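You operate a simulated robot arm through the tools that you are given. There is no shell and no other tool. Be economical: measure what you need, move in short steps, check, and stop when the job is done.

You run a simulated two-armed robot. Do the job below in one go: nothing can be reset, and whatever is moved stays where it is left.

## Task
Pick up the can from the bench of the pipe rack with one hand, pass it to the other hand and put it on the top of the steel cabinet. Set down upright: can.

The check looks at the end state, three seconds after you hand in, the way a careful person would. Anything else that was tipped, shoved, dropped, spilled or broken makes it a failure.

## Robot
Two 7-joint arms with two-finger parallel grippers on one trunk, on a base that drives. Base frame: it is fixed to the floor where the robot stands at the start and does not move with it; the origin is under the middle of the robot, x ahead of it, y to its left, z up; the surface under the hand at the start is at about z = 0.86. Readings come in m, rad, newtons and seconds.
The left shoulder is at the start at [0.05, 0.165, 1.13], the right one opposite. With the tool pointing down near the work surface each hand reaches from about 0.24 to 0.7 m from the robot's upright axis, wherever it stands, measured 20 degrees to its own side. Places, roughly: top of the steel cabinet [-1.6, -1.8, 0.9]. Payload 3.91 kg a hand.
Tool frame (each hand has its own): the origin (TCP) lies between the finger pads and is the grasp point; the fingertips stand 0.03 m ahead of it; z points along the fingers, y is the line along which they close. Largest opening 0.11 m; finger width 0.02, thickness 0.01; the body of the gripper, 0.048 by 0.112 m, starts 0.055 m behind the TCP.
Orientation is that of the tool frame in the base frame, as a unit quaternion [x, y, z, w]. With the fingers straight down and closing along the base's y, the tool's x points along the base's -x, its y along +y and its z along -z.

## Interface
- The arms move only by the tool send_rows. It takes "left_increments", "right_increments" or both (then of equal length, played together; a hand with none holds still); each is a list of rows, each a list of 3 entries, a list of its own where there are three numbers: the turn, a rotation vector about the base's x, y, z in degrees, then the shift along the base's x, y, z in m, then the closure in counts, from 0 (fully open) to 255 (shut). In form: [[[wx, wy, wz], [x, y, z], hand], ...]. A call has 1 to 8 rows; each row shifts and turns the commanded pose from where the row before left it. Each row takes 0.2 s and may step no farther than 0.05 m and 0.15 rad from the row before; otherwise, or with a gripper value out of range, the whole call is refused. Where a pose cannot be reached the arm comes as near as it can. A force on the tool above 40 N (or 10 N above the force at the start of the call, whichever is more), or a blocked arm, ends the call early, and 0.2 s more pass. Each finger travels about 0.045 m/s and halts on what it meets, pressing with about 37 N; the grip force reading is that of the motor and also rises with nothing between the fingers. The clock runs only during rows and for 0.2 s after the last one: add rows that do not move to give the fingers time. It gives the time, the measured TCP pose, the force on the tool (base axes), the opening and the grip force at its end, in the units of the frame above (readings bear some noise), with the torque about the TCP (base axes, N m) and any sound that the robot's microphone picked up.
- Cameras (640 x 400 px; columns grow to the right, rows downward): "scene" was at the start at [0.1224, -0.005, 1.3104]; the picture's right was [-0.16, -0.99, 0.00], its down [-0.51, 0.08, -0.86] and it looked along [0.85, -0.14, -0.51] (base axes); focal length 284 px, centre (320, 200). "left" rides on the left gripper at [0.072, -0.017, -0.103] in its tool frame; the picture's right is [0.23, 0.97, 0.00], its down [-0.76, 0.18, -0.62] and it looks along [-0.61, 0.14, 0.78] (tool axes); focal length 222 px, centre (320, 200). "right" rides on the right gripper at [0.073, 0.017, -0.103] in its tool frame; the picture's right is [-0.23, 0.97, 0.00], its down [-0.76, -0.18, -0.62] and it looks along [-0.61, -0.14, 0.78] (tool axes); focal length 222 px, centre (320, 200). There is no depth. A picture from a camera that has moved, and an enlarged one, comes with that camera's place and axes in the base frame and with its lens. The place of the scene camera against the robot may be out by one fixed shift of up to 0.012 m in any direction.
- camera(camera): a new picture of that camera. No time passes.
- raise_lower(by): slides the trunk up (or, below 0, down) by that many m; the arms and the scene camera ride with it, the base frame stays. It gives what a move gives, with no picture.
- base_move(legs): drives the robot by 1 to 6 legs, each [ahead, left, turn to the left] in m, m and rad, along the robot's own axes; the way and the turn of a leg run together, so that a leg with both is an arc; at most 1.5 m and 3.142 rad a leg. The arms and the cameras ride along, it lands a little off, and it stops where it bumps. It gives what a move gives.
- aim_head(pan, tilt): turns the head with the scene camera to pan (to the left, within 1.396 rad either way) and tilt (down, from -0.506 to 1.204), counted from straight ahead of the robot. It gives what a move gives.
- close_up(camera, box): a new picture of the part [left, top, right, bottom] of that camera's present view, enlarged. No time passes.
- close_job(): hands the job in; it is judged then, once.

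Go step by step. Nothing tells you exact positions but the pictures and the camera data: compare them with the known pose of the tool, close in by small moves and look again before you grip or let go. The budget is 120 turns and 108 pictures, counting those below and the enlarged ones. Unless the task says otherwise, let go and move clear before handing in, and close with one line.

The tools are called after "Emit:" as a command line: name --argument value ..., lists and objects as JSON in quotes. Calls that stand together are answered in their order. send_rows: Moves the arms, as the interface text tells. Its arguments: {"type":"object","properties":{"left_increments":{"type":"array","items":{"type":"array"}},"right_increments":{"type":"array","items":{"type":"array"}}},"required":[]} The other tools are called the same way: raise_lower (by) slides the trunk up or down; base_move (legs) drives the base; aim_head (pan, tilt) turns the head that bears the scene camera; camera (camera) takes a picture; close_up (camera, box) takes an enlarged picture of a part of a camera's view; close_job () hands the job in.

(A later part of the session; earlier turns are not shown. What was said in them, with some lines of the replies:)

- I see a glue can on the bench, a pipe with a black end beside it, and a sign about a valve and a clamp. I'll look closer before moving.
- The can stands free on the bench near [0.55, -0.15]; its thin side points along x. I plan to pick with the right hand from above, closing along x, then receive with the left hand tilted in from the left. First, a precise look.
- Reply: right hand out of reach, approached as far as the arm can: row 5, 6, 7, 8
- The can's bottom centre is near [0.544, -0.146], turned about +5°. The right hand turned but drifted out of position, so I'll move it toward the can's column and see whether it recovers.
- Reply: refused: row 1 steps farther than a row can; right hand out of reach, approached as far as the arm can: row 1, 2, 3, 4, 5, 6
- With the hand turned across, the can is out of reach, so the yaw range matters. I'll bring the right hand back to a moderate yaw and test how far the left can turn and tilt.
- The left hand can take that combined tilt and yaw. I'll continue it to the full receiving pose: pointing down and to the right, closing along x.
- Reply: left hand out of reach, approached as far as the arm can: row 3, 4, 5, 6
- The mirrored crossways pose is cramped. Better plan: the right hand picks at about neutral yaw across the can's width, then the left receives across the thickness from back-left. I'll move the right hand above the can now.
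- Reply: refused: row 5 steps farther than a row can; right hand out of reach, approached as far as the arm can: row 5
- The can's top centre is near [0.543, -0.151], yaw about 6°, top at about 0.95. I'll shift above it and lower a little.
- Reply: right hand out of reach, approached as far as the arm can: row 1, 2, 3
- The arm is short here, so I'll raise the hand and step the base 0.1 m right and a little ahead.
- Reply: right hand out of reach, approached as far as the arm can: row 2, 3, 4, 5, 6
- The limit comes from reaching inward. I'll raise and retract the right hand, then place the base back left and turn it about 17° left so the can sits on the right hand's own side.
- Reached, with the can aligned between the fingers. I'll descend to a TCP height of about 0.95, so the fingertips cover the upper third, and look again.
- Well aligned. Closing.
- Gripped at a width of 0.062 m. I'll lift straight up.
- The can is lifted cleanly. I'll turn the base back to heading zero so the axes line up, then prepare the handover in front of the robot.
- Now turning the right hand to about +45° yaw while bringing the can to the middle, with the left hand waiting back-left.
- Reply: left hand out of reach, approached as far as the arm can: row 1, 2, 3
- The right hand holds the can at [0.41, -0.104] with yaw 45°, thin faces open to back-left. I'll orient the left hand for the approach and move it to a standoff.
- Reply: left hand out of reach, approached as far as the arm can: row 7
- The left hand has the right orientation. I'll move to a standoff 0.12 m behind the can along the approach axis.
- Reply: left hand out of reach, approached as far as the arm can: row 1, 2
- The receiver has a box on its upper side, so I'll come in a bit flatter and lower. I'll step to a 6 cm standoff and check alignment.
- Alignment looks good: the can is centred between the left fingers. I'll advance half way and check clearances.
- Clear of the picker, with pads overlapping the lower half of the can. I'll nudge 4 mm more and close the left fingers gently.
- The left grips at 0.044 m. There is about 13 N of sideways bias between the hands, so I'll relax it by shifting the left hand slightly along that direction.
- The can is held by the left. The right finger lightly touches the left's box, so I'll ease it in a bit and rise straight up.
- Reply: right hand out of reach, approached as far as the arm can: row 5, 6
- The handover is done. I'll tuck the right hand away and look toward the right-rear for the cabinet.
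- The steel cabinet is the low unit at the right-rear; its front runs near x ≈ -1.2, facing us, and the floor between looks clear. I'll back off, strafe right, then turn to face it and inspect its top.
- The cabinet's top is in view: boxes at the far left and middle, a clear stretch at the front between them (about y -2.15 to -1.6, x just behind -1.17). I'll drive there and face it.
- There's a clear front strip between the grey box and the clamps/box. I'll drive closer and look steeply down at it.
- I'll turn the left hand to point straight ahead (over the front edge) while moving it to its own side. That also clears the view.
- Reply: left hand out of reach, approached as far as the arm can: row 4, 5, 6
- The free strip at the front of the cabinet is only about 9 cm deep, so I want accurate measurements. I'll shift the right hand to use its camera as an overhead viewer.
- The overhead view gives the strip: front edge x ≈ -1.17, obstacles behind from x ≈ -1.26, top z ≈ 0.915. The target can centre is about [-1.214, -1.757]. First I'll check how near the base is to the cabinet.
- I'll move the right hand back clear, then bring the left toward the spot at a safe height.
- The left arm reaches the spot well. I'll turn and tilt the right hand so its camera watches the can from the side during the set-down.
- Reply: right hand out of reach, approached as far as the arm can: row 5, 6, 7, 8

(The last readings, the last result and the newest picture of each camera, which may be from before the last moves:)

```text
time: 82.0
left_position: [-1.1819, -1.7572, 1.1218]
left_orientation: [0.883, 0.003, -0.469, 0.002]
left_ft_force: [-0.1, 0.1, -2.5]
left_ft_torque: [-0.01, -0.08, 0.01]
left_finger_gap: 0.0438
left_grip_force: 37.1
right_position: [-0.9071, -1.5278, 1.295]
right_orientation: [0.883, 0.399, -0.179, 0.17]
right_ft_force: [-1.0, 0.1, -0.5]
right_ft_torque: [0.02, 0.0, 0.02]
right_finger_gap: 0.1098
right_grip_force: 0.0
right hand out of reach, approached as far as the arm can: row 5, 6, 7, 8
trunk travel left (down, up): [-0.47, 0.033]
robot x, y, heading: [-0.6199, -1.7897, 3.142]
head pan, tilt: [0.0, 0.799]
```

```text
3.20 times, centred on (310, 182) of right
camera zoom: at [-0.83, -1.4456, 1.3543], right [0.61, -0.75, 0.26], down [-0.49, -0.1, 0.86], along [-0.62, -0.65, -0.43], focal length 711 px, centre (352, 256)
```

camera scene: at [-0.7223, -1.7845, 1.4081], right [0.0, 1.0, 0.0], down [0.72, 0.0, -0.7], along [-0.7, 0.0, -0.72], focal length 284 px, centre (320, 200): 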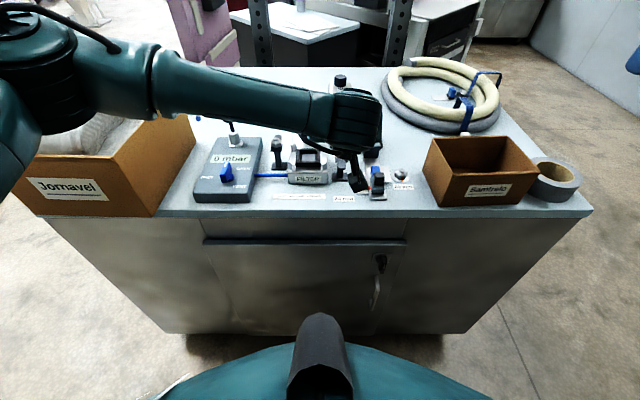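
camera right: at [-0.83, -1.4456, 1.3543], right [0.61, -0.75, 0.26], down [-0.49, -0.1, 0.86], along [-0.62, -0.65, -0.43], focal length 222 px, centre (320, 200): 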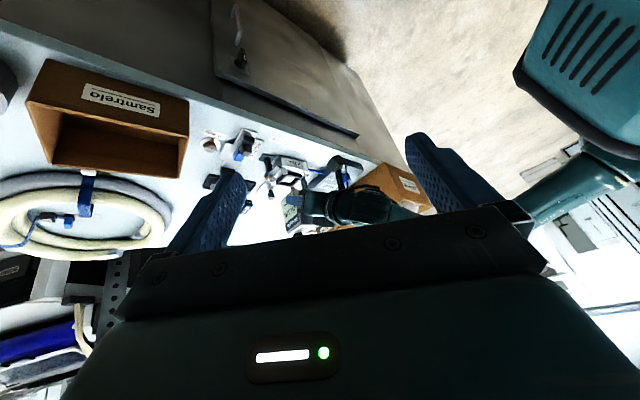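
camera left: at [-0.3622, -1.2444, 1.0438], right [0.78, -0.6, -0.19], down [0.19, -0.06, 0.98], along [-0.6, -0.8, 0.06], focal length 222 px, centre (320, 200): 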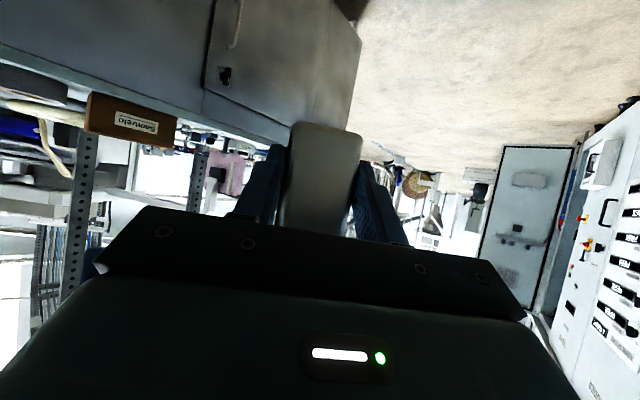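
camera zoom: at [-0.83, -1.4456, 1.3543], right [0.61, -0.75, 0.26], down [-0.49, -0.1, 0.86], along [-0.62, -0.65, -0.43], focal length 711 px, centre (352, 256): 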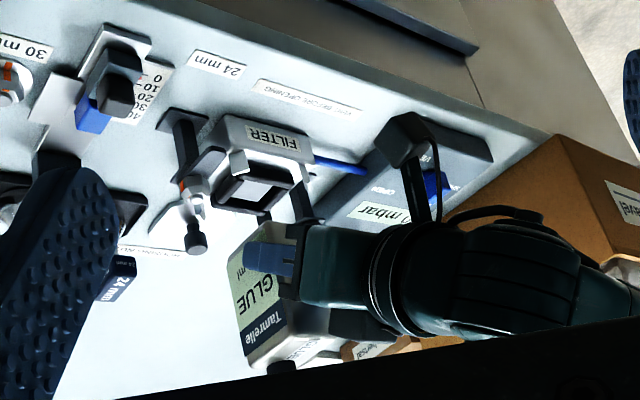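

Good view. I'll lower the can most of the way and check.

Emit:
send_rows --left_increments '[[[0, 0, 0], [0, 0, -0.02], 220], [[0, 0, 0], [0, 0, -0.025], 220], [[0, 0, 0], [0, 0, -0.025], 220], [[0, 0, 0], [0, 0, -0.02], 220], [[0, 0, 0], [0, 0, -0.02], 220], [[0, 0, 0], [0, 0, -0.01], 220], [[0, 0, 0], [0, 0, 0], 220]]'

Emit:
close_up --camera "right" --box '[230, 110, 390, 235]'

Emit:
close_up --camera "scene" --box '[270, 110, 430, 235]'

Emit:
camera --camera "left"

```text
time: 83.6
left_position: [-1.1809, -1.7547, 1.0024]
left_orientation: [0.882, 0.001, -0.471, 0.0]
left_ft_force: [3.0, 2.8, 19.0]
left_ft_torque: [0.37, 0.94, -0.21]
left_finger_gap: 0.0435
left_grip_force: 37.1
right_position: [-0.9055, -1.5269, 1.2941]
right_orientation: [0.883, 0.398, -0.18, 0.168]
right_ft_force: [-1.1, -0.1, 0.1]
right_ft_torque: [-0.01, -0.02, 0.0]
right_finger_gap: 0.1099
right_grip_force: 0.0
trunk travel left (down, up): [-0.47, 0.033]
robot x, y, heading: [-0.6173, -1.7966, 3.143]
head pan, tilt: [0.0, 0.799]
```

```text
3.20 times, centred on (310, 172) of right
camera zoom: at [-0.8277, -1.4451, 1.3549], right [0.61, -0.75, 0.25], down [-0.49, -0.1, 0.87], along [-0.63, -0.65, -0.43], focal length 711 px, centre (352, 288)
```

zoom: 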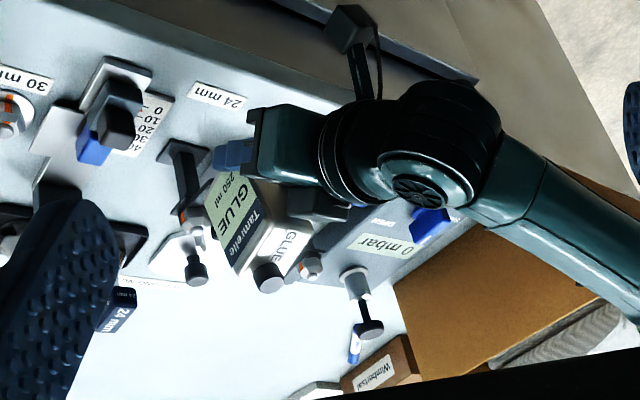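

```text
3.20 times, centred on (350, 172) of scene
camera zoom: at [-0.7196, -1.7843, 1.4084], right [0.0, 1.0, 0.0], down [0.72, 0.0, -0.7], along [-0.7, 0.0, -0.72], focal length 910 px, centre (224, 288)
```

zoom: 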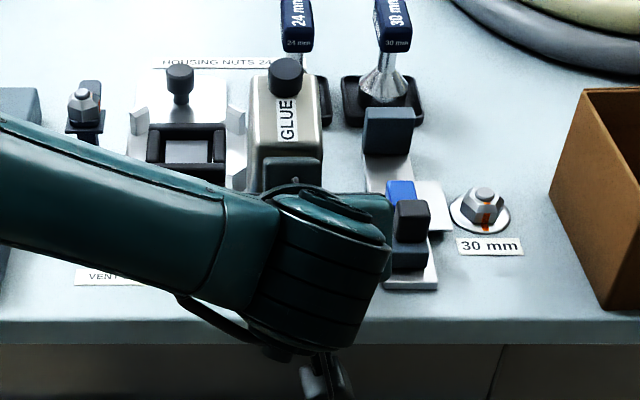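

```text
43 pictures are left
camera left: at [-1.0554, -1.7384, 0.9994], right [0.13, -0.97, -0.19], down [0.1, -0.18, 0.98], along [-0.99, -0.15, 0.07], focal length 222 px, centre (320, 200)
```

left: 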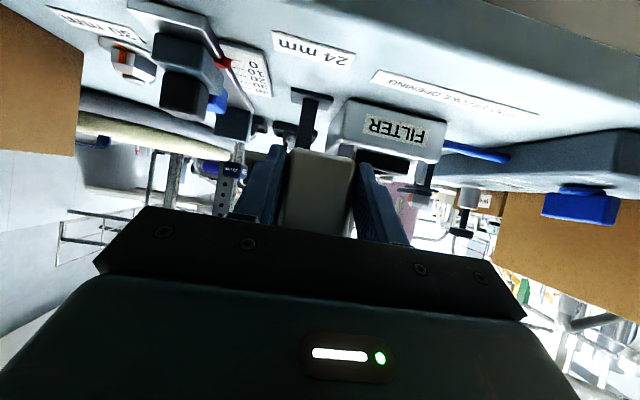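

Contact at 19 N: the can's bottom met the fixture behind, so it sits deeper than I estimated. I'll raise it at once and re-measure.

Emit:
send_rows --left_increments '[[[0, 0, 0], [0, 0, 0.02], 220], [[0, 0, 0], [0, 0, 0.03], 220], [[0, 0, 0], [0, 0, 0], 220]]'

Emit:
camera --camera "left"

Emit:
close_up --camera "right" --box '[230, 110, 390, 235]'

```text
time: 84.4
left_position: [-1.1812, -1.7569, 1.0489]
left_orientation: [0.884, 0.002, -0.468, 0.001]
left_ft_force: [0.5, -0.2, -3.1]
left_ft_torque: [-0.02, -0.07, 0.0]
left_finger_gap: 0.0438
left_grip_force: 37.0
right_position: [-0.9082, -1.5287, 1.294]
right_orientation: [0.883, 0.399, -0.18, 0.17]
right_ft_force: [0.2, 0.1, -1.3]
right_ft_torque: [0.01, -0.01, 0.0]
right_finger_gap: 0.1099
right_grip_force: 0.1
trunk travel left (down, up): [-0.47, 0.033]
robot x, y, heading: [-0.6192, -1.7928, 3.14]
head pan, tilt: [0.0, 0.799]
```

```text
42 pictures are left
camera left: at [-1.056, -1.74, 1.0468], right [0.13, -0.97, -0.19], down [0.09, -0.18, 0.98], along [-0.99, -0.15, 0.06], focal length 222 px, centre (320, 200)
```

left: 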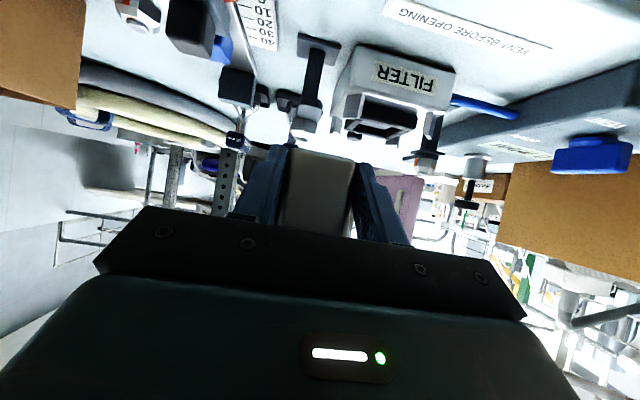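

```text
3.20 times, centred on (310, 172) of right
camera zoom: at [-0.8308, -1.4454, 1.3542], right [0.6, -0.75, 0.25], down [-0.49, -0.1, 0.86], along [-0.63, -0.65, -0.43], focal length 711 px, centre (352, 288)
```

zoom: 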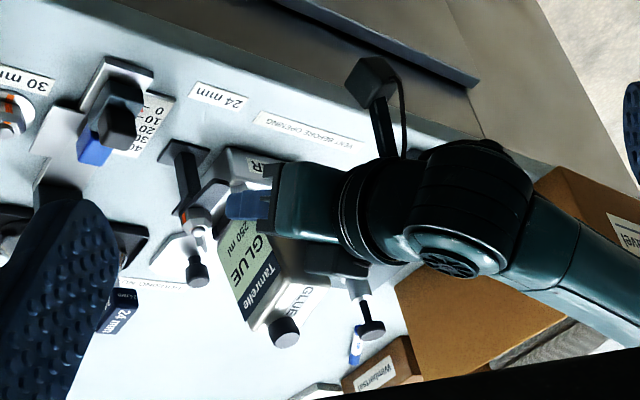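

The contact was with the "24 mm" stub, and nothing appears shifted. In front of the FILTER block there is a plain front strip, so I'll move there, a bit nearer the edge, and check from the sides.

Emit:
send_rows --left_increments '[[[0, 0, 0], [0.006, -0.02, 0], 220], [[0, 0, 0], [0.006, -0.02, 0], 220], [[0, 0, 0], [0.002, -0.023, 0], 220], [[0, 0, 0], [0, 0, 0], 220]]'

Emit:
camera --camera "left"

Emit:
close_up --camera "right" --box '[230, 110, 390, 235]'

Emit:
close_up --camera "scene" --box '[230, 110, 390, 235]'

```text
time: 85.4
left_position: [-1.1685, -1.8217, 1.0505]
left_orientation: [0.883, 0.002, -0.469, 0.001]
left_ft_force: [0.4, 0.6, -2.9]
left_ft_torque: [0.01, -0.05, -0.02]
left_finger_gap: 0.0438
left_grip_force: 37.3
right_position: [-0.9082, -1.5283, 1.2929]
right_orientation: [0.883, 0.399, -0.18, 0.169]
right_ft_force: [-0.2, 0.4, -0.1]
right_ft_torque: [-0.04, 0.01, 0.0]
right_finger_gap: 0.1101
right_grip_force: 0.1
trunk travel left (down, up): [-0.47, 0.033]
robot x, y, heading: [-0.6169, -1.7968, 3.141]
head pan, tilt: [0.0, 0.799]
```

```text
40 pictures are left
camera left: at [-1.0428, -1.8039, 1.048], right [0.13, -0.97, -0.19], down [0.09, -0.18, 0.98], along [-0.99, -0.15, 0.06], focal length 222 px, centre (320, 200)
```

left: 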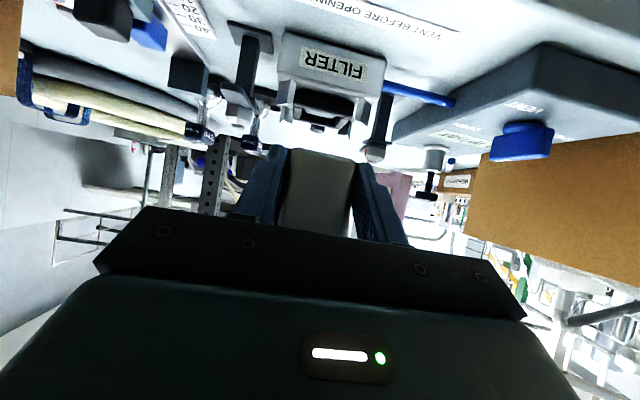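

```text
3.20 times, centred on (310, 172) of right
camera zoom: at [-0.8304, -1.4449, 1.3542], right [0.6, -0.75, 0.26], down [-0.49, -0.1, 0.86], along [-0.63, -0.65, -0.43], focal length 711 px, centre (352, 288)
```

zoom: 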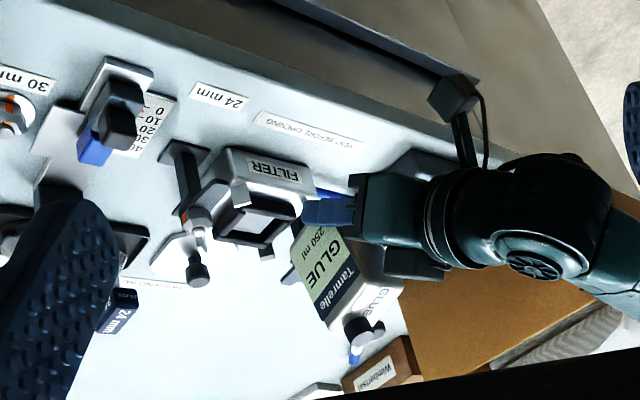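

```text
3.20 times, centred on (310, 172) of scene
camera zoom: at [-0.7224, -1.784, 1.4081], right [0.0, 1.0, 0.0], down [0.72, 0.0, -0.7], along [-0.7, 0.0, -0.72], focal length 910 px, centre (352, 288)
```

zoom: 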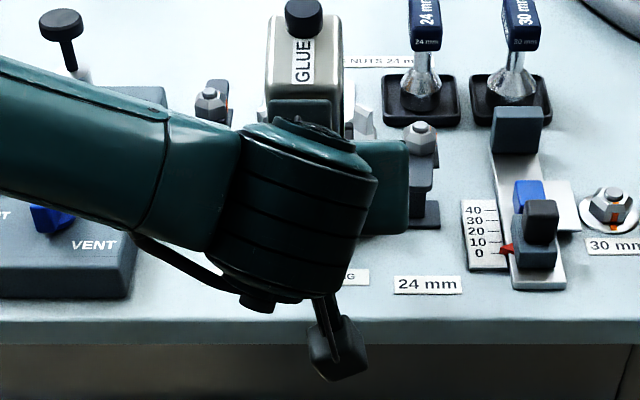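

Comparing perspective, the can seems to have pitched in the grip from that contact, its far end up by about 10°. I'll zoom in to measure that.

Emit:
close_up --camera "right" --box '[295, 160, 365, 220]'

Emit:
close_up --camera "left" --box '[220, 130, 420, 250]'

```text
6.67 times, centred on (330, 190) of right
camera zoom: at [-0.8304, -1.4449, 1.3542], right [0.6, -0.75, 0.26], down [-0.49, -0.1, 0.86], along [-0.63, -0.65, -0.43], focal length 1481 px, centre (253, 267)
```

zoom: 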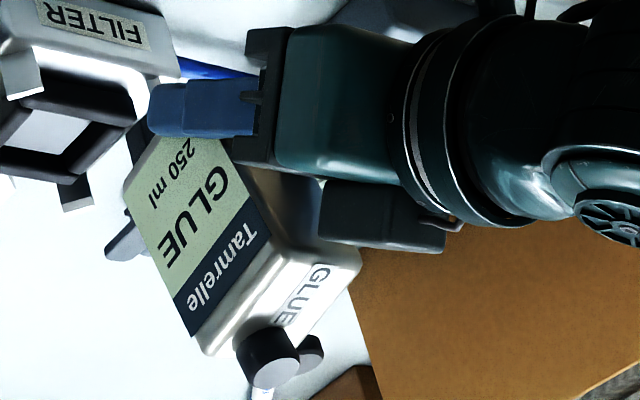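

```text
3.20 times, centred on (320, 190) of left
camera zoom: at [-1.0428, -1.8039, 1.048], right [0.13, -0.97, -0.19], down [0.09, -0.18, 0.98], along [-0.99, -0.15, 0.06], focal length 711 px, centre (320, 232)
```

zoom: 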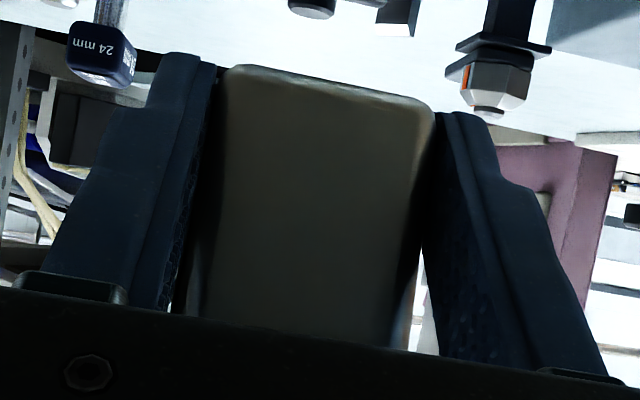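

The can is pitched about 11.6° (far end up), consistent from two edges. I'll rotate the left hand by that amount about y to make it upright again, and recheck.

Emit:
send_rows --left_increments '[[[0, -5.8, 0], [0, 0, 0.005], 220], [[0, -5.8, 0], [0, 0, 0], 220], [[0, 0, 0], [0, 0, 0], 220]]'

Emit:
close_up --camera "right" --box '[285, 150, 365, 220]'

Emit:
camera --camera "left"

```text
time: 86.2
left_position: [-1.1697, -1.8206, 1.0565]
left_orientation: [0.926, 0.003, -0.377, 0.002]
left_ft_force: [0.6, -0.6, -2.8]
left_ft_torque: [-0.01, -0.08, 0.0]
left_finger_gap: 0.0439
left_grip_force: 37.3
right_position: [-0.9083, -1.5282, 1.2939]
right_orientation: [0.883, 0.399, -0.179, 0.169]
right_ft_force: [-0.8, -0.5, 0.1]
right_ft_torque: [-0.03, 0.0, 0.03]
right_finger_gap: 0.1102
right_grip_force: 0.1
trunk travel left (down, up): [-0.47, 0.033]
robot x, y, heading: [-0.6156, -1.793, 3.14]
head pan, tilt: [0.0, 0.799]
```

```text
5.71 times, centred on (325, 185) of right
camera zoom: at [-0.8304, -1.4453, 1.3543], right [0.6, -0.75, 0.25], down [-0.49, -0.1, 0.86], along [-0.63, -0.65, -0.43], focal length 1269 px, centre (291, 286)
```

zoom: 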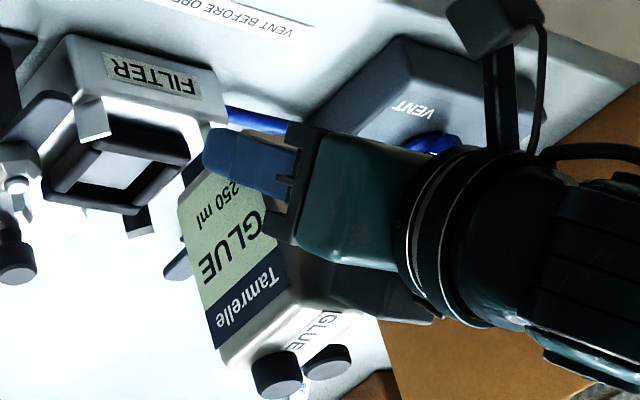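

```text
34 pictures are left
camera left: at [-1.0451, -1.8032, 1.0785], right [0.17, -0.97, -0.16], down [-0.11, -0.18, 0.98], along [-0.98, -0.15, -0.14], focal length 222 px, centre (320, 200)
```

left: 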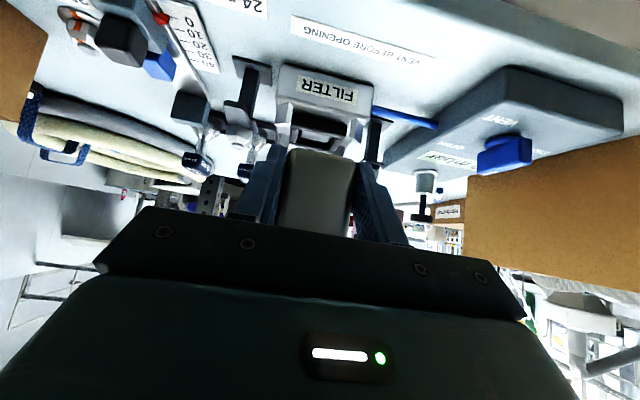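

The can is upright again, but it has also slid up about 1.5 cm in the grip; its far edge is at x ≈ -1.232. I'll shift 13 mm toward the cabinet and lower part way, then check the gap to the FILTER block.

Emit:
send_rows --left_increments '[[[0, 0, 0], [-0.013, 0, 0], 220], [[0, 0, 0], [0, 0, -0.02], 220], [[0, 0, 0], [0, 0, -0.02], 220], [[0, 0, 0], [0, 0, -0.015], 220], [[0, 0, 0], [0, 0, 0], 220]]'

Emit:
close_up --camera "right" --box '[275, 130, 365, 210]'

Emit:
close_up --camera "left" --box '[200, 30, 440, 220]'

```text
time: 87.4
left_position: [-1.1803, -1.8206, 1.0013]
left_orientation: [0.927, 0.002, -0.376, 0.001]
left_ft_force: [-0.1, -0.4, -2.6]
left_ft_torque: [-0.02, -0.06, 0.03]
left_finger_gap: 0.0436
left_grip_force: 37.3
right_position: [-0.9074, -1.5278, 1.2945]
right_orientation: [0.883, 0.399, -0.18, 0.17]
right_ft_force: [-0.3, 0.5, 0.1]
right_ft_torque: [-0.04, -0.01, -0.02]
right_finger_gap: 0.11
right_grip_force: 0.0
trunk travel left (down, up): [-0.47, 0.033]
robot x, y, heading: [-0.6155, -1.7952, 3.141]
head pan, tilt: [0.0, 0.799]
```

```text
5.00 times, centred on (320, 170) of right
camera zoom: at [-0.8304, -1.4453, 1.3544], right [0.6, -0.75, 0.25], down [-0.49, -0.1, 0.86], along [-0.63, -0.65, -0.43], focal length 1111 px, centre (320, 350)
```

zoom: 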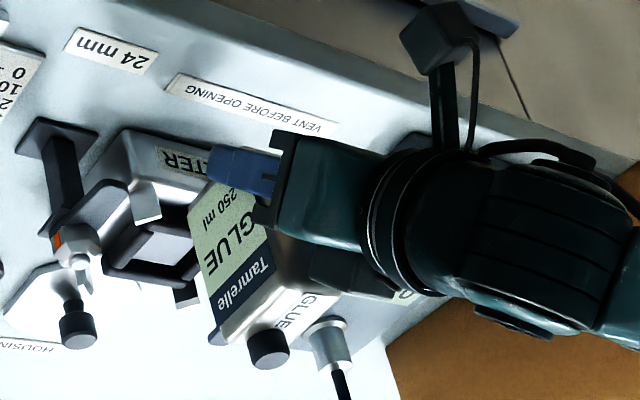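

```text
2.11 times, centred on (320, 125) of left
camera zoom: at [-1.0578, -1.8032, 1.0236], right [0.17, -0.97, -0.16], down [-0.11, -0.18, 0.98], along [-0.98, -0.15, -0.14], focal length 468 px, centre (320, 358)
```

zoom: 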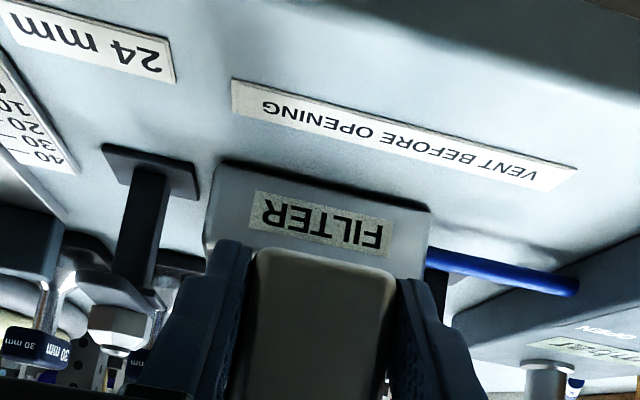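

The numbers agree from both wrist cameras: can bottom ≈ 0.978, far edge ≈ -1.242, FILTER front ≈ -1.257, fingertips about 5 mm below the can's bottom. I'll continue down in small steps.

Emit:
send_rows --left_increments '[[[0, 0, 0], [0, 0, -0.015], 220], [[0, 0, 0], [0, 0, -0.015], 220], [[0, 0, 0], [0, 0, -0.012], 220], [[0, 0, 0], [0, 0, 0], 220]]'

Emit:
close_up --camera "right" --box '[275, 120, 365, 200]'

Emit:
close_up --camera "left" --box '[200, 30, 440, 220]'

```text
time: 88.4
left_position: [-1.1808, -1.8208, 0.9598]
left_orientation: [0.926, 0.001, -0.378, 0.001]
left_ft_force: [-0.2, -0.4, -2.4]
left_ft_torque: [0.02, -0.09, -0.01]
left_finger_gap: 0.0436
left_grip_force: 37.1
right_position: [-0.9079, -1.5283, 1.2934]
right_orientation: [0.883, 0.399, -0.179, 0.17]
right_ft_force: [-0.3, -1.1, -0.7]
right_ft_torque: [-0.01, -0.02, 0.01]
right_finger_gap: 0.11
right_grip_force: 0.0
trunk travel left (down, up): [-0.47, 0.033]
robot x, y, heading: [-0.6173, -1.7969, 3.136]
head pan, tilt: [0.0, 0.799]
```

```text
5.00 times, centred on (320, 160) of right
camera zoom: at [-0.8304, -1.4454, 1.3543], right [0.6, -0.75, 0.25], down [-0.49, -0.1, 0.86], along [-0.63, -0.65, -0.43], focal length 1111 px, centre (320, 400)
```

zoom: 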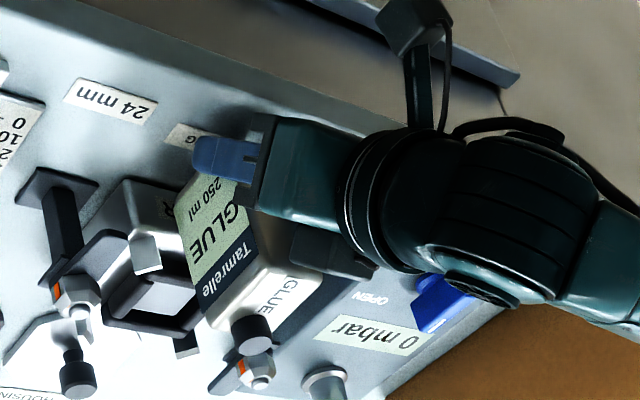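

```text
2.11 times, centred on (320, 125) of left
camera zoom: at [-1.0569, -1.803, 0.982], right [0.17, -0.97, -0.16], down [-0.11, -0.18, 0.98], along [-0.98, -0.15, -0.14], focal length 468 px, centre (320, 358)
```

zoom: 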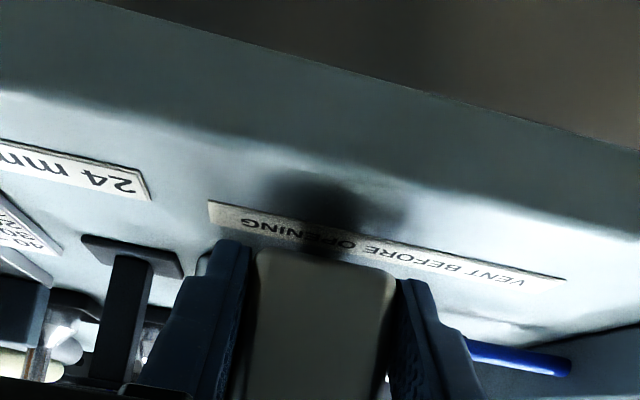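

Emit:
send_rows --left_increments '[[[0, 0, 0], [-0.003, 0, -0.004], 220], [[0, 0, 0], [0, 0, -0.004], 220], [[0, 0, 0], [0, 0, -0.003], 220], [[0, 0, 0], [0, 0, 0], 220]]'

```text
time: 89.4
left_position: [-1.1856, -1.8199, 0.9485]
left_orientation: [0.926, 0.002, -0.378, 0.001]
left_ft_force: [-1.3, -0.4, -0.7]
left_ft_torque: [0.07, -0.04, -0.03]
left_finger_gap: 0.0437
left_grip_force: 36.7
right_position: [-0.9075, -1.5294, 1.2948]
right_orientation: [0.883, 0.399, -0.18, 0.168]
right_ft_force: [0.1, 0.4, -0.3]
right_ft_torque: [-0.01, 0.0, -0.02]
right_finger_gap: 0.1101
right_grip_force: 0.1
trunk travel left (down, up): [-0.47, 0.033]
robot x, y, heading: [-0.6166, -1.7921, 3.144]
head pan, tilt: [0.0, 0.799]
```

Emit:
send_rows --left_increments '[[[0, 0, 0], [0, 0, -0.002], 220], [[0, 0, 0], [0, 0, 0], 220]]'

Emit:
close_up --camera "right" --box '[275, 120, 365, 200]'

Emit:
close_up --camera "left" --box '[200, 30, 440, 220]'

```text
time: 90.0
left_position: [-1.1842, -1.8194, 0.948]
left_orientation: [0.925, 0.002, -0.379, 0.001]
left_ft_force: [-0.3, -3.2, 12.5]
left_ft_torque: [0.1, 0.16, -0.12]
left_finger_gap: 0.0436
left_grip_force: 37.6
right_position: [-0.9054, -1.5292, 1.2944]
right_orientation: [0.883, 0.398, -0.18, 0.169]
right_ft_force: [-0.4, -0.4, -0.8]
right_ft_torque: [0.01, 0.02, -0.01]
right_finger_gap: 0.1104
right_grip_force: 0.1
trunk travel left (down, up): [-0.47, 0.033]
robot x, y, heading: [-0.6165, -1.7905, 3.14]
head pan, tilt: [0.0, 0.799]
```

```text
5.00 times, centred on (320, 160) of right
camera zoom: at [-0.829, -1.4456, 1.3549], right [0.61, -0.75, 0.25], down [-0.49, -0.1, 0.86], along [-0.63, -0.65, -0.43], focal length 1111 px, centre (320, 400)
```

zoom: 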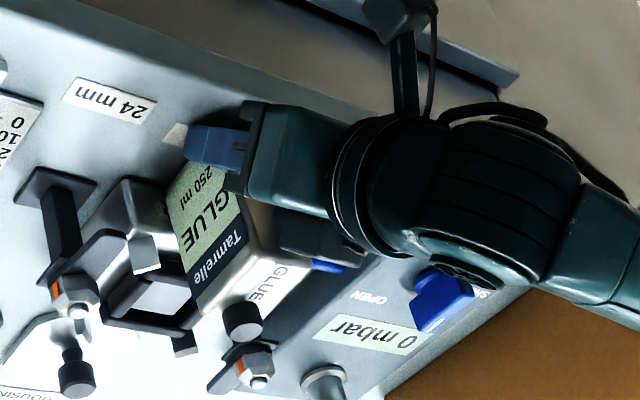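

```text
2.11 times, centred on (320, 125) of left
camera zoom: at [-1.0604, -1.803, 0.9703], right [0.17, -0.97, -0.16], down [-0.1, -0.18, 0.98], along [-0.98, -0.15, -0.13], focal length 468 px, centre (320, 358)
```

zoom: 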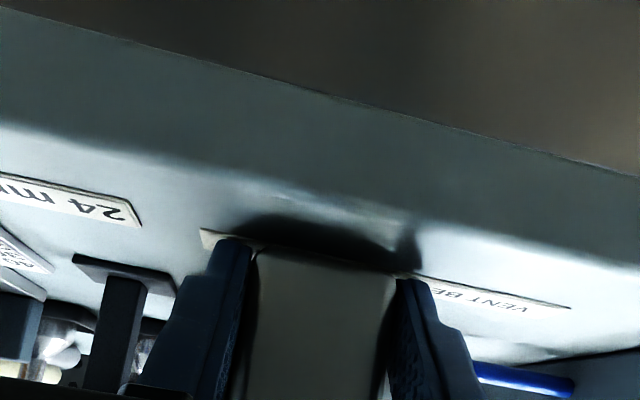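

Firm contact (about 15 N) at the fingertips/near edge. I'll ease up 1 mm and open the fingers very slowly so the can settles between them.

Emit:
send_rows --left_increments '[[[0, 0, 0], [0, 0, 0.001], 200], [[0, 0, 0], [0, 0, 0], 160], [[0, 0, 0], [0, 0, 0], 153], [[0, 0, 0], [0, 0, 0], 150], [[0, 0, 0], [0, 0, 0], 147], [[0, 0, 0], [0, 0, 0], 144], [[0, 0, 0], [0, 0, 0], 141], [[0, 0, 0], [0, 0, 0], 138]]'

Emit:
close_up --camera "right" --box '[275, 120, 365, 200]'

Emit:
close_up --camera "left" --box '[200, 30, 440, 220]'

```text
time: 91.8
left_position: [-1.1832, -1.8207, 0.9495]
left_orientation: [0.925, 0.003, -0.379, 0.002]
left_ft_force: [-6.1, -8.1, 18.5]
left_ft_torque: [0.22, 0.44, 0.23]
left_finger_gap: 0.0466
left_grip_force: 0.0
right_position: [-0.9063, -1.5292, 1.2943]
right_orientation: [0.883, 0.399, -0.18, 0.169]
right_ft_force: [-0.1, -0.1, 0.9]
right_ft_torque: [0.04, 0.02, -0.02]
right_finger_gap: 0.1101
right_grip_force: 0.1
trunk travel left (down, up): [-0.47, 0.033]
robot x, y, heading: [-0.6171, -1.7935, -3.146]
head pan, tilt: [0.0, 0.799]
```

```text
5.00 times, centred on (320, 160) of right
camera zoom: at [-0.829, -1.4464, 1.355], right [0.61, -0.75, 0.25], down [-0.49, -0.1, 0.86], along [-0.63, -0.65, -0.43], focal length 1111 px, centre (320, 400)
```

zoom: 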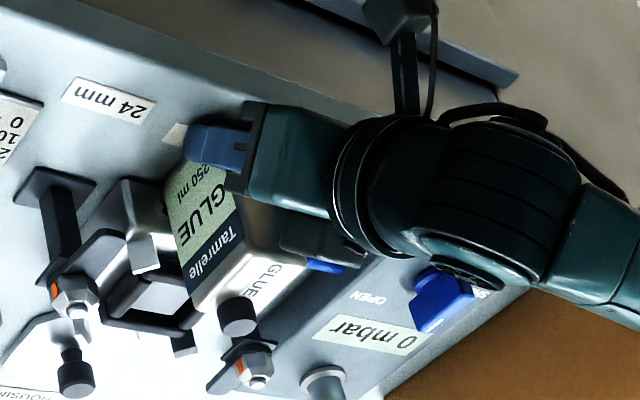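

```text
2.11 times, centred on (320, 125) of left
camera zoom: at [-1.0604, -1.804, 0.9704], right [0.17, -0.97, -0.16], down [-0.1, -0.18, 0.98], along [-0.98, -0.15, -0.13], focal length 468 px, centre (320, 358)
```

zoom: 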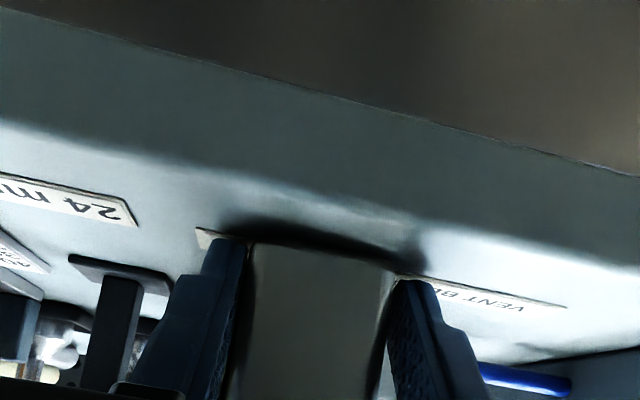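

The can is released and standing. The fingertips still press on the top, so I'll ease up a little and open further.

Emit:
send_rows --left_increments '[[[0, 0, 0], [0, 0, 0.002], 136], [[0, 0, 0], [0, 0, 0.002], 132], [[0, 0, 0], [0, 0, 0.001], 126], [[0, 0, 0], [0, 0, 0], 120], [[0, 0, 0], [0, 0, 0], 112], [[0, 0, 0], [0, 0, 0], 104], [[0, 0, 0], [0, 0, 0], 98], [[0, 0, 0], [0, 0, 0], 98]]'

Emit:
close_up --camera "right" --box '[275, 120, 365, 200]'

Emit:
close_up --camera "left" --box '[200, 30, 440, 220]'

```text
time: 93.6
left_position: [-1.184, -1.82, 0.9525]
left_orientation: [0.926, 0.002, -0.377, 0.001]
left_ft_force: [0.0, -0.3, -0.5]
left_ft_torque: [0.01, 0.01, 0.01]
left_finger_gap: 0.0677
left_grip_force: 0.0
right_position: [-0.9061, -1.5273, 1.2945]
right_orientation: [0.883, 0.399, -0.179, 0.17]
right_ft_force: [0.3, -0.6, 0.0]
right_ft_torque: [-0.01, -0.03, -0.04]
right_finger_gap: 0.1101
right_grip_force: 0.0
trunk travel left (down, up): [-0.47, 0.033]
robot x, y, heading: [-0.6159, -1.792, 3.137]
head pan, tilt: [0.0, 0.799]
```

```text
5.00 times, centred on (320, 160) of right
camera zoom: at [-0.8302, -1.4454, 1.3544], right [0.61, -0.75, 0.25], down [-0.49, -0.1, 0.86], along [-0.63, -0.65, -0.43], focal length 1111 px, centre (320, 400)
```

zoom: 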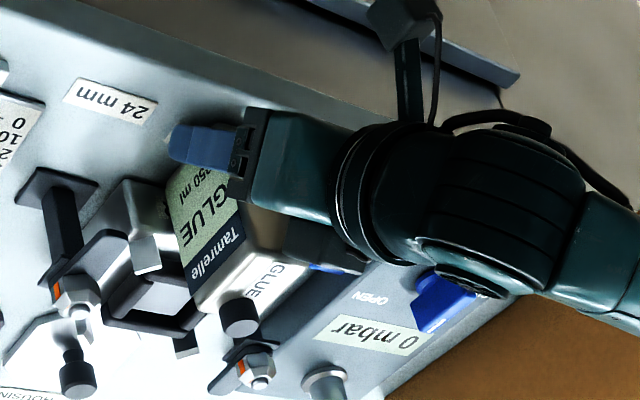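

```text
2.11 times, centred on (320, 125) of left
camera zoom: at [-1.0605, -1.803, 0.9747], right [0.17, -0.97, -0.16], down [-0.11, -0.18, 0.98], along [-0.98, -0.15, -0.14], focal length 468 px, centre (320, 358)
```

zoom: 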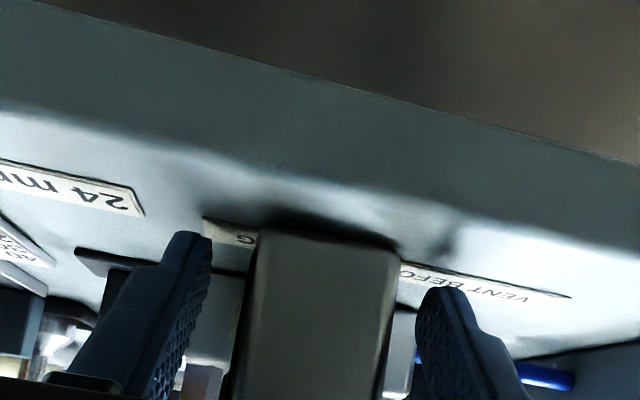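

The can stands free with both fingers clear. Backing out along the tool axis.

Emit:
send_rows --left_increments '[[[0, 0, 0], [0.01, 0, 0.007], 98], [[0, 0, 0], [0.015, 0, 0.012], 98], [[0, 0, 0], [0.02, 0, 0.018], 98], [[0, 0, 0], [0.025, 0, 0.02], 98], [[0, 0, 0], [0.025, 0, 0.025], 98], [[0, 0, 0], [0.025, -0.01, 0.025], 98], [[0, 0, 0], [0, -0.03, 0.02], 98], [[0, 0, 0], [0, -0.03, 0], 98]]'

Emit:
camera --camera "scene"

Emit:
camera --camera "right"

```text
time: 95.4
left_position: [-1.0646, -1.8912, 1.08]
left_orientation: [0.926, 0.002, -0.376, 0.002]
left_ft_force: [-1.2, -0.5, -0.1]
left_ft_torque: [0.01, -0.01, 0.03]
left_finger_gap: 0.0682
left_grip_force: 0.1
right_position: [-0.9071, -1.5298, 1.2943]
right_orientation: [0.884, 0.399, -0.179, 0.168]
right_ft_force: [-0.3, 1.1, -0.2]
right_ft_torque: [0.04, -0.01, 0.02]
right_finger_gap: 0.1097
right_grip_force: 0.0
trunk travel left (down, up): [-0.47, 0.033]
robot x, y, heading: [-0.6187, -1.7973, 3.139]
head pan, tilt: [0.0, 0.799]
```

```text
23 pictures are left
camera scene: at [-0.722, -1.7853, 1.4081], right [0.0, 1.0, 0.0], down [0.72, 0.0, -0.7], along [-0.7, 0.0, -0.72], focal length 284 px, centre (320, 200)
```

scene: 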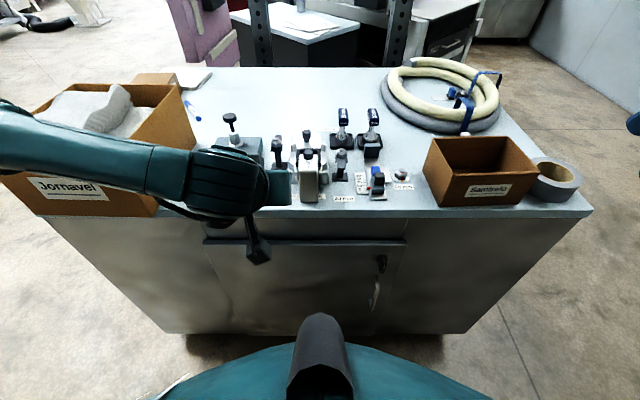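

```text
22 pictures are left
camera right: at [-0.83, -1.4461, 1.3547], right [0.61, -0.75, 0.25], down [-0.49, -0.1, 0.86], along [-0.63, -0.65, -0.43], focal length 222 px, centre (320, 200)
```

right: 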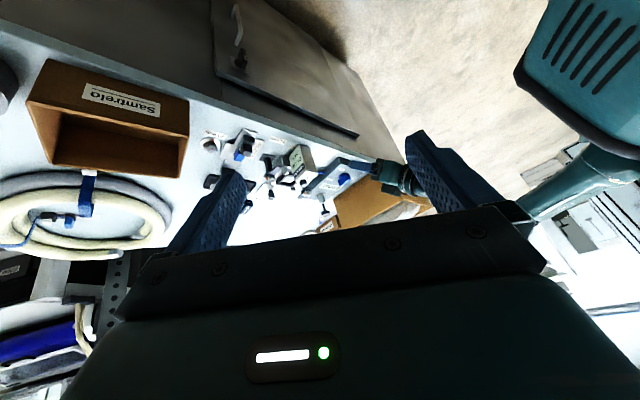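

Emit:
close_up --camera "scene" --box '[260, 110, 420, 220]'

Emit:
close_up --camera "right" --box '[240, 125, 360, 215]'

Emit:
base_move --legs '[[-0.3, 0, 0]]'

Emit:
camera --camera "scene"

```text
3.64 times, centred on (340, 165) of scene
camera zoom: at [-0.722, -1.7853, 1.4081], right [0.0, 1.0, 0.0], down [0.72, 0.0, -0.7], along [-0.7, 0.0, -0.72], focal length 1034 px, centre (247, 327)
```

zoom: 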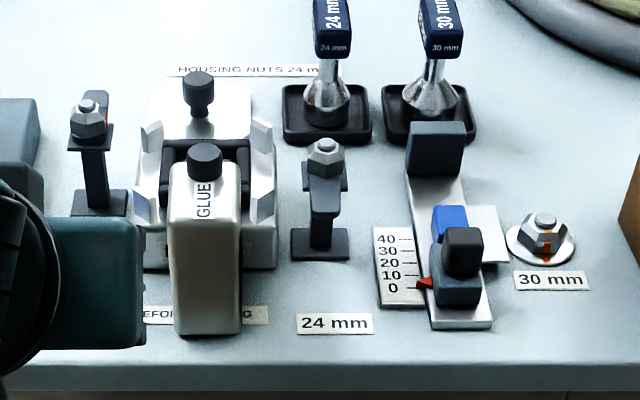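

```text
4.44 times, centred on (300, 170) of right
camera zoom: at [-0.83, -1.4461, 1.3547], right [0.61, -0.75, 0.25], down [-0.49, -0.1, 0.86], along [-0.63, -0.65, -0.43], focal length 987 px, centre (409, 333)
```

zoom: 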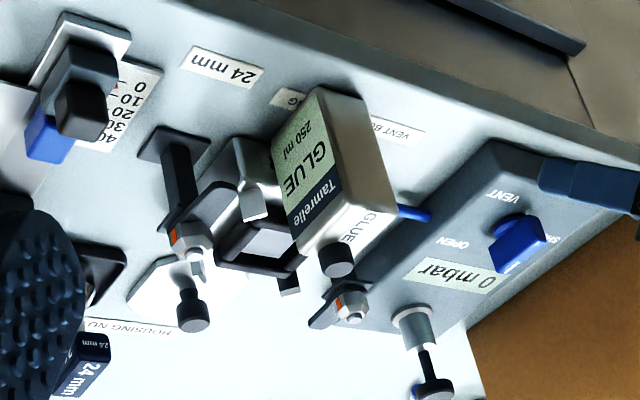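

```text
time: 97.4
left_position: [-0.7624, -1.8901, 1.0799]
left_orientation: [0.925, 0.004, -0.379, 0.003]
left_ft_force: [0.5, 0.5, 0.5]
left_ft_torque: [0.02, -0.05, -0.02]
left_finger_gap: 0.0676
left_grip_force: 0.1
right_position: [-0.6052, -1.5289, 1.294]
right_orientation: [0.883, 0.399, -0.18, 0.169]
right_ft_force: [0.2, 0.0, -0.2]
right_ft_torque: [0.02, 0.01, -0.03]
right_finger_gap: 0.1099
right_grip_force: 0.0
trunk travel left (down, up): [-0.47, 0.033]
robot x, y, heading: [-0.3142, -1.7958, -3.135]
head pan, tilt: [0.0, 0.799]
```

```text
19 pictures are left
camera scene: at [-0.4196, -1.7845, 1.4082], right [0.0, 1.0, 0.0], down [0.72, 0.0, -0.7], along [-0.7, 0.0, -0.72], focal length 284 px, centre (320, 200)
```

scene: 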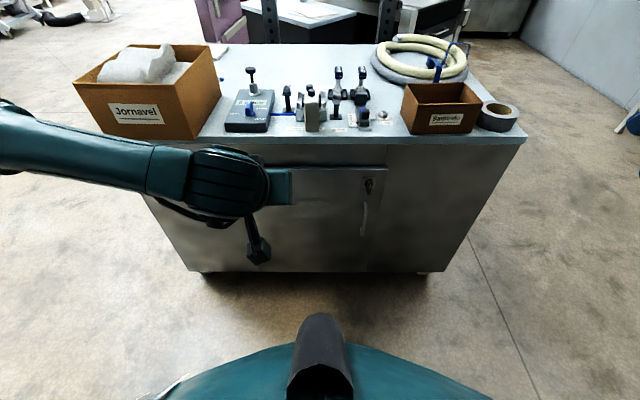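

The can stands upright on the cabinet top, in front of the FILTER block. Nothing else looks disturbed, and both hands are empty and clear, so I'm handing in.

Emit:
close_job

```text
The job is handed in.
```

The can went from the right hand to the left and now stands upright on the steel cabinet's top. While I was lowering it, it bumped the "24 mm" stub on the cabinet at about 19 N, but nothing looks shifted in the final pictures.
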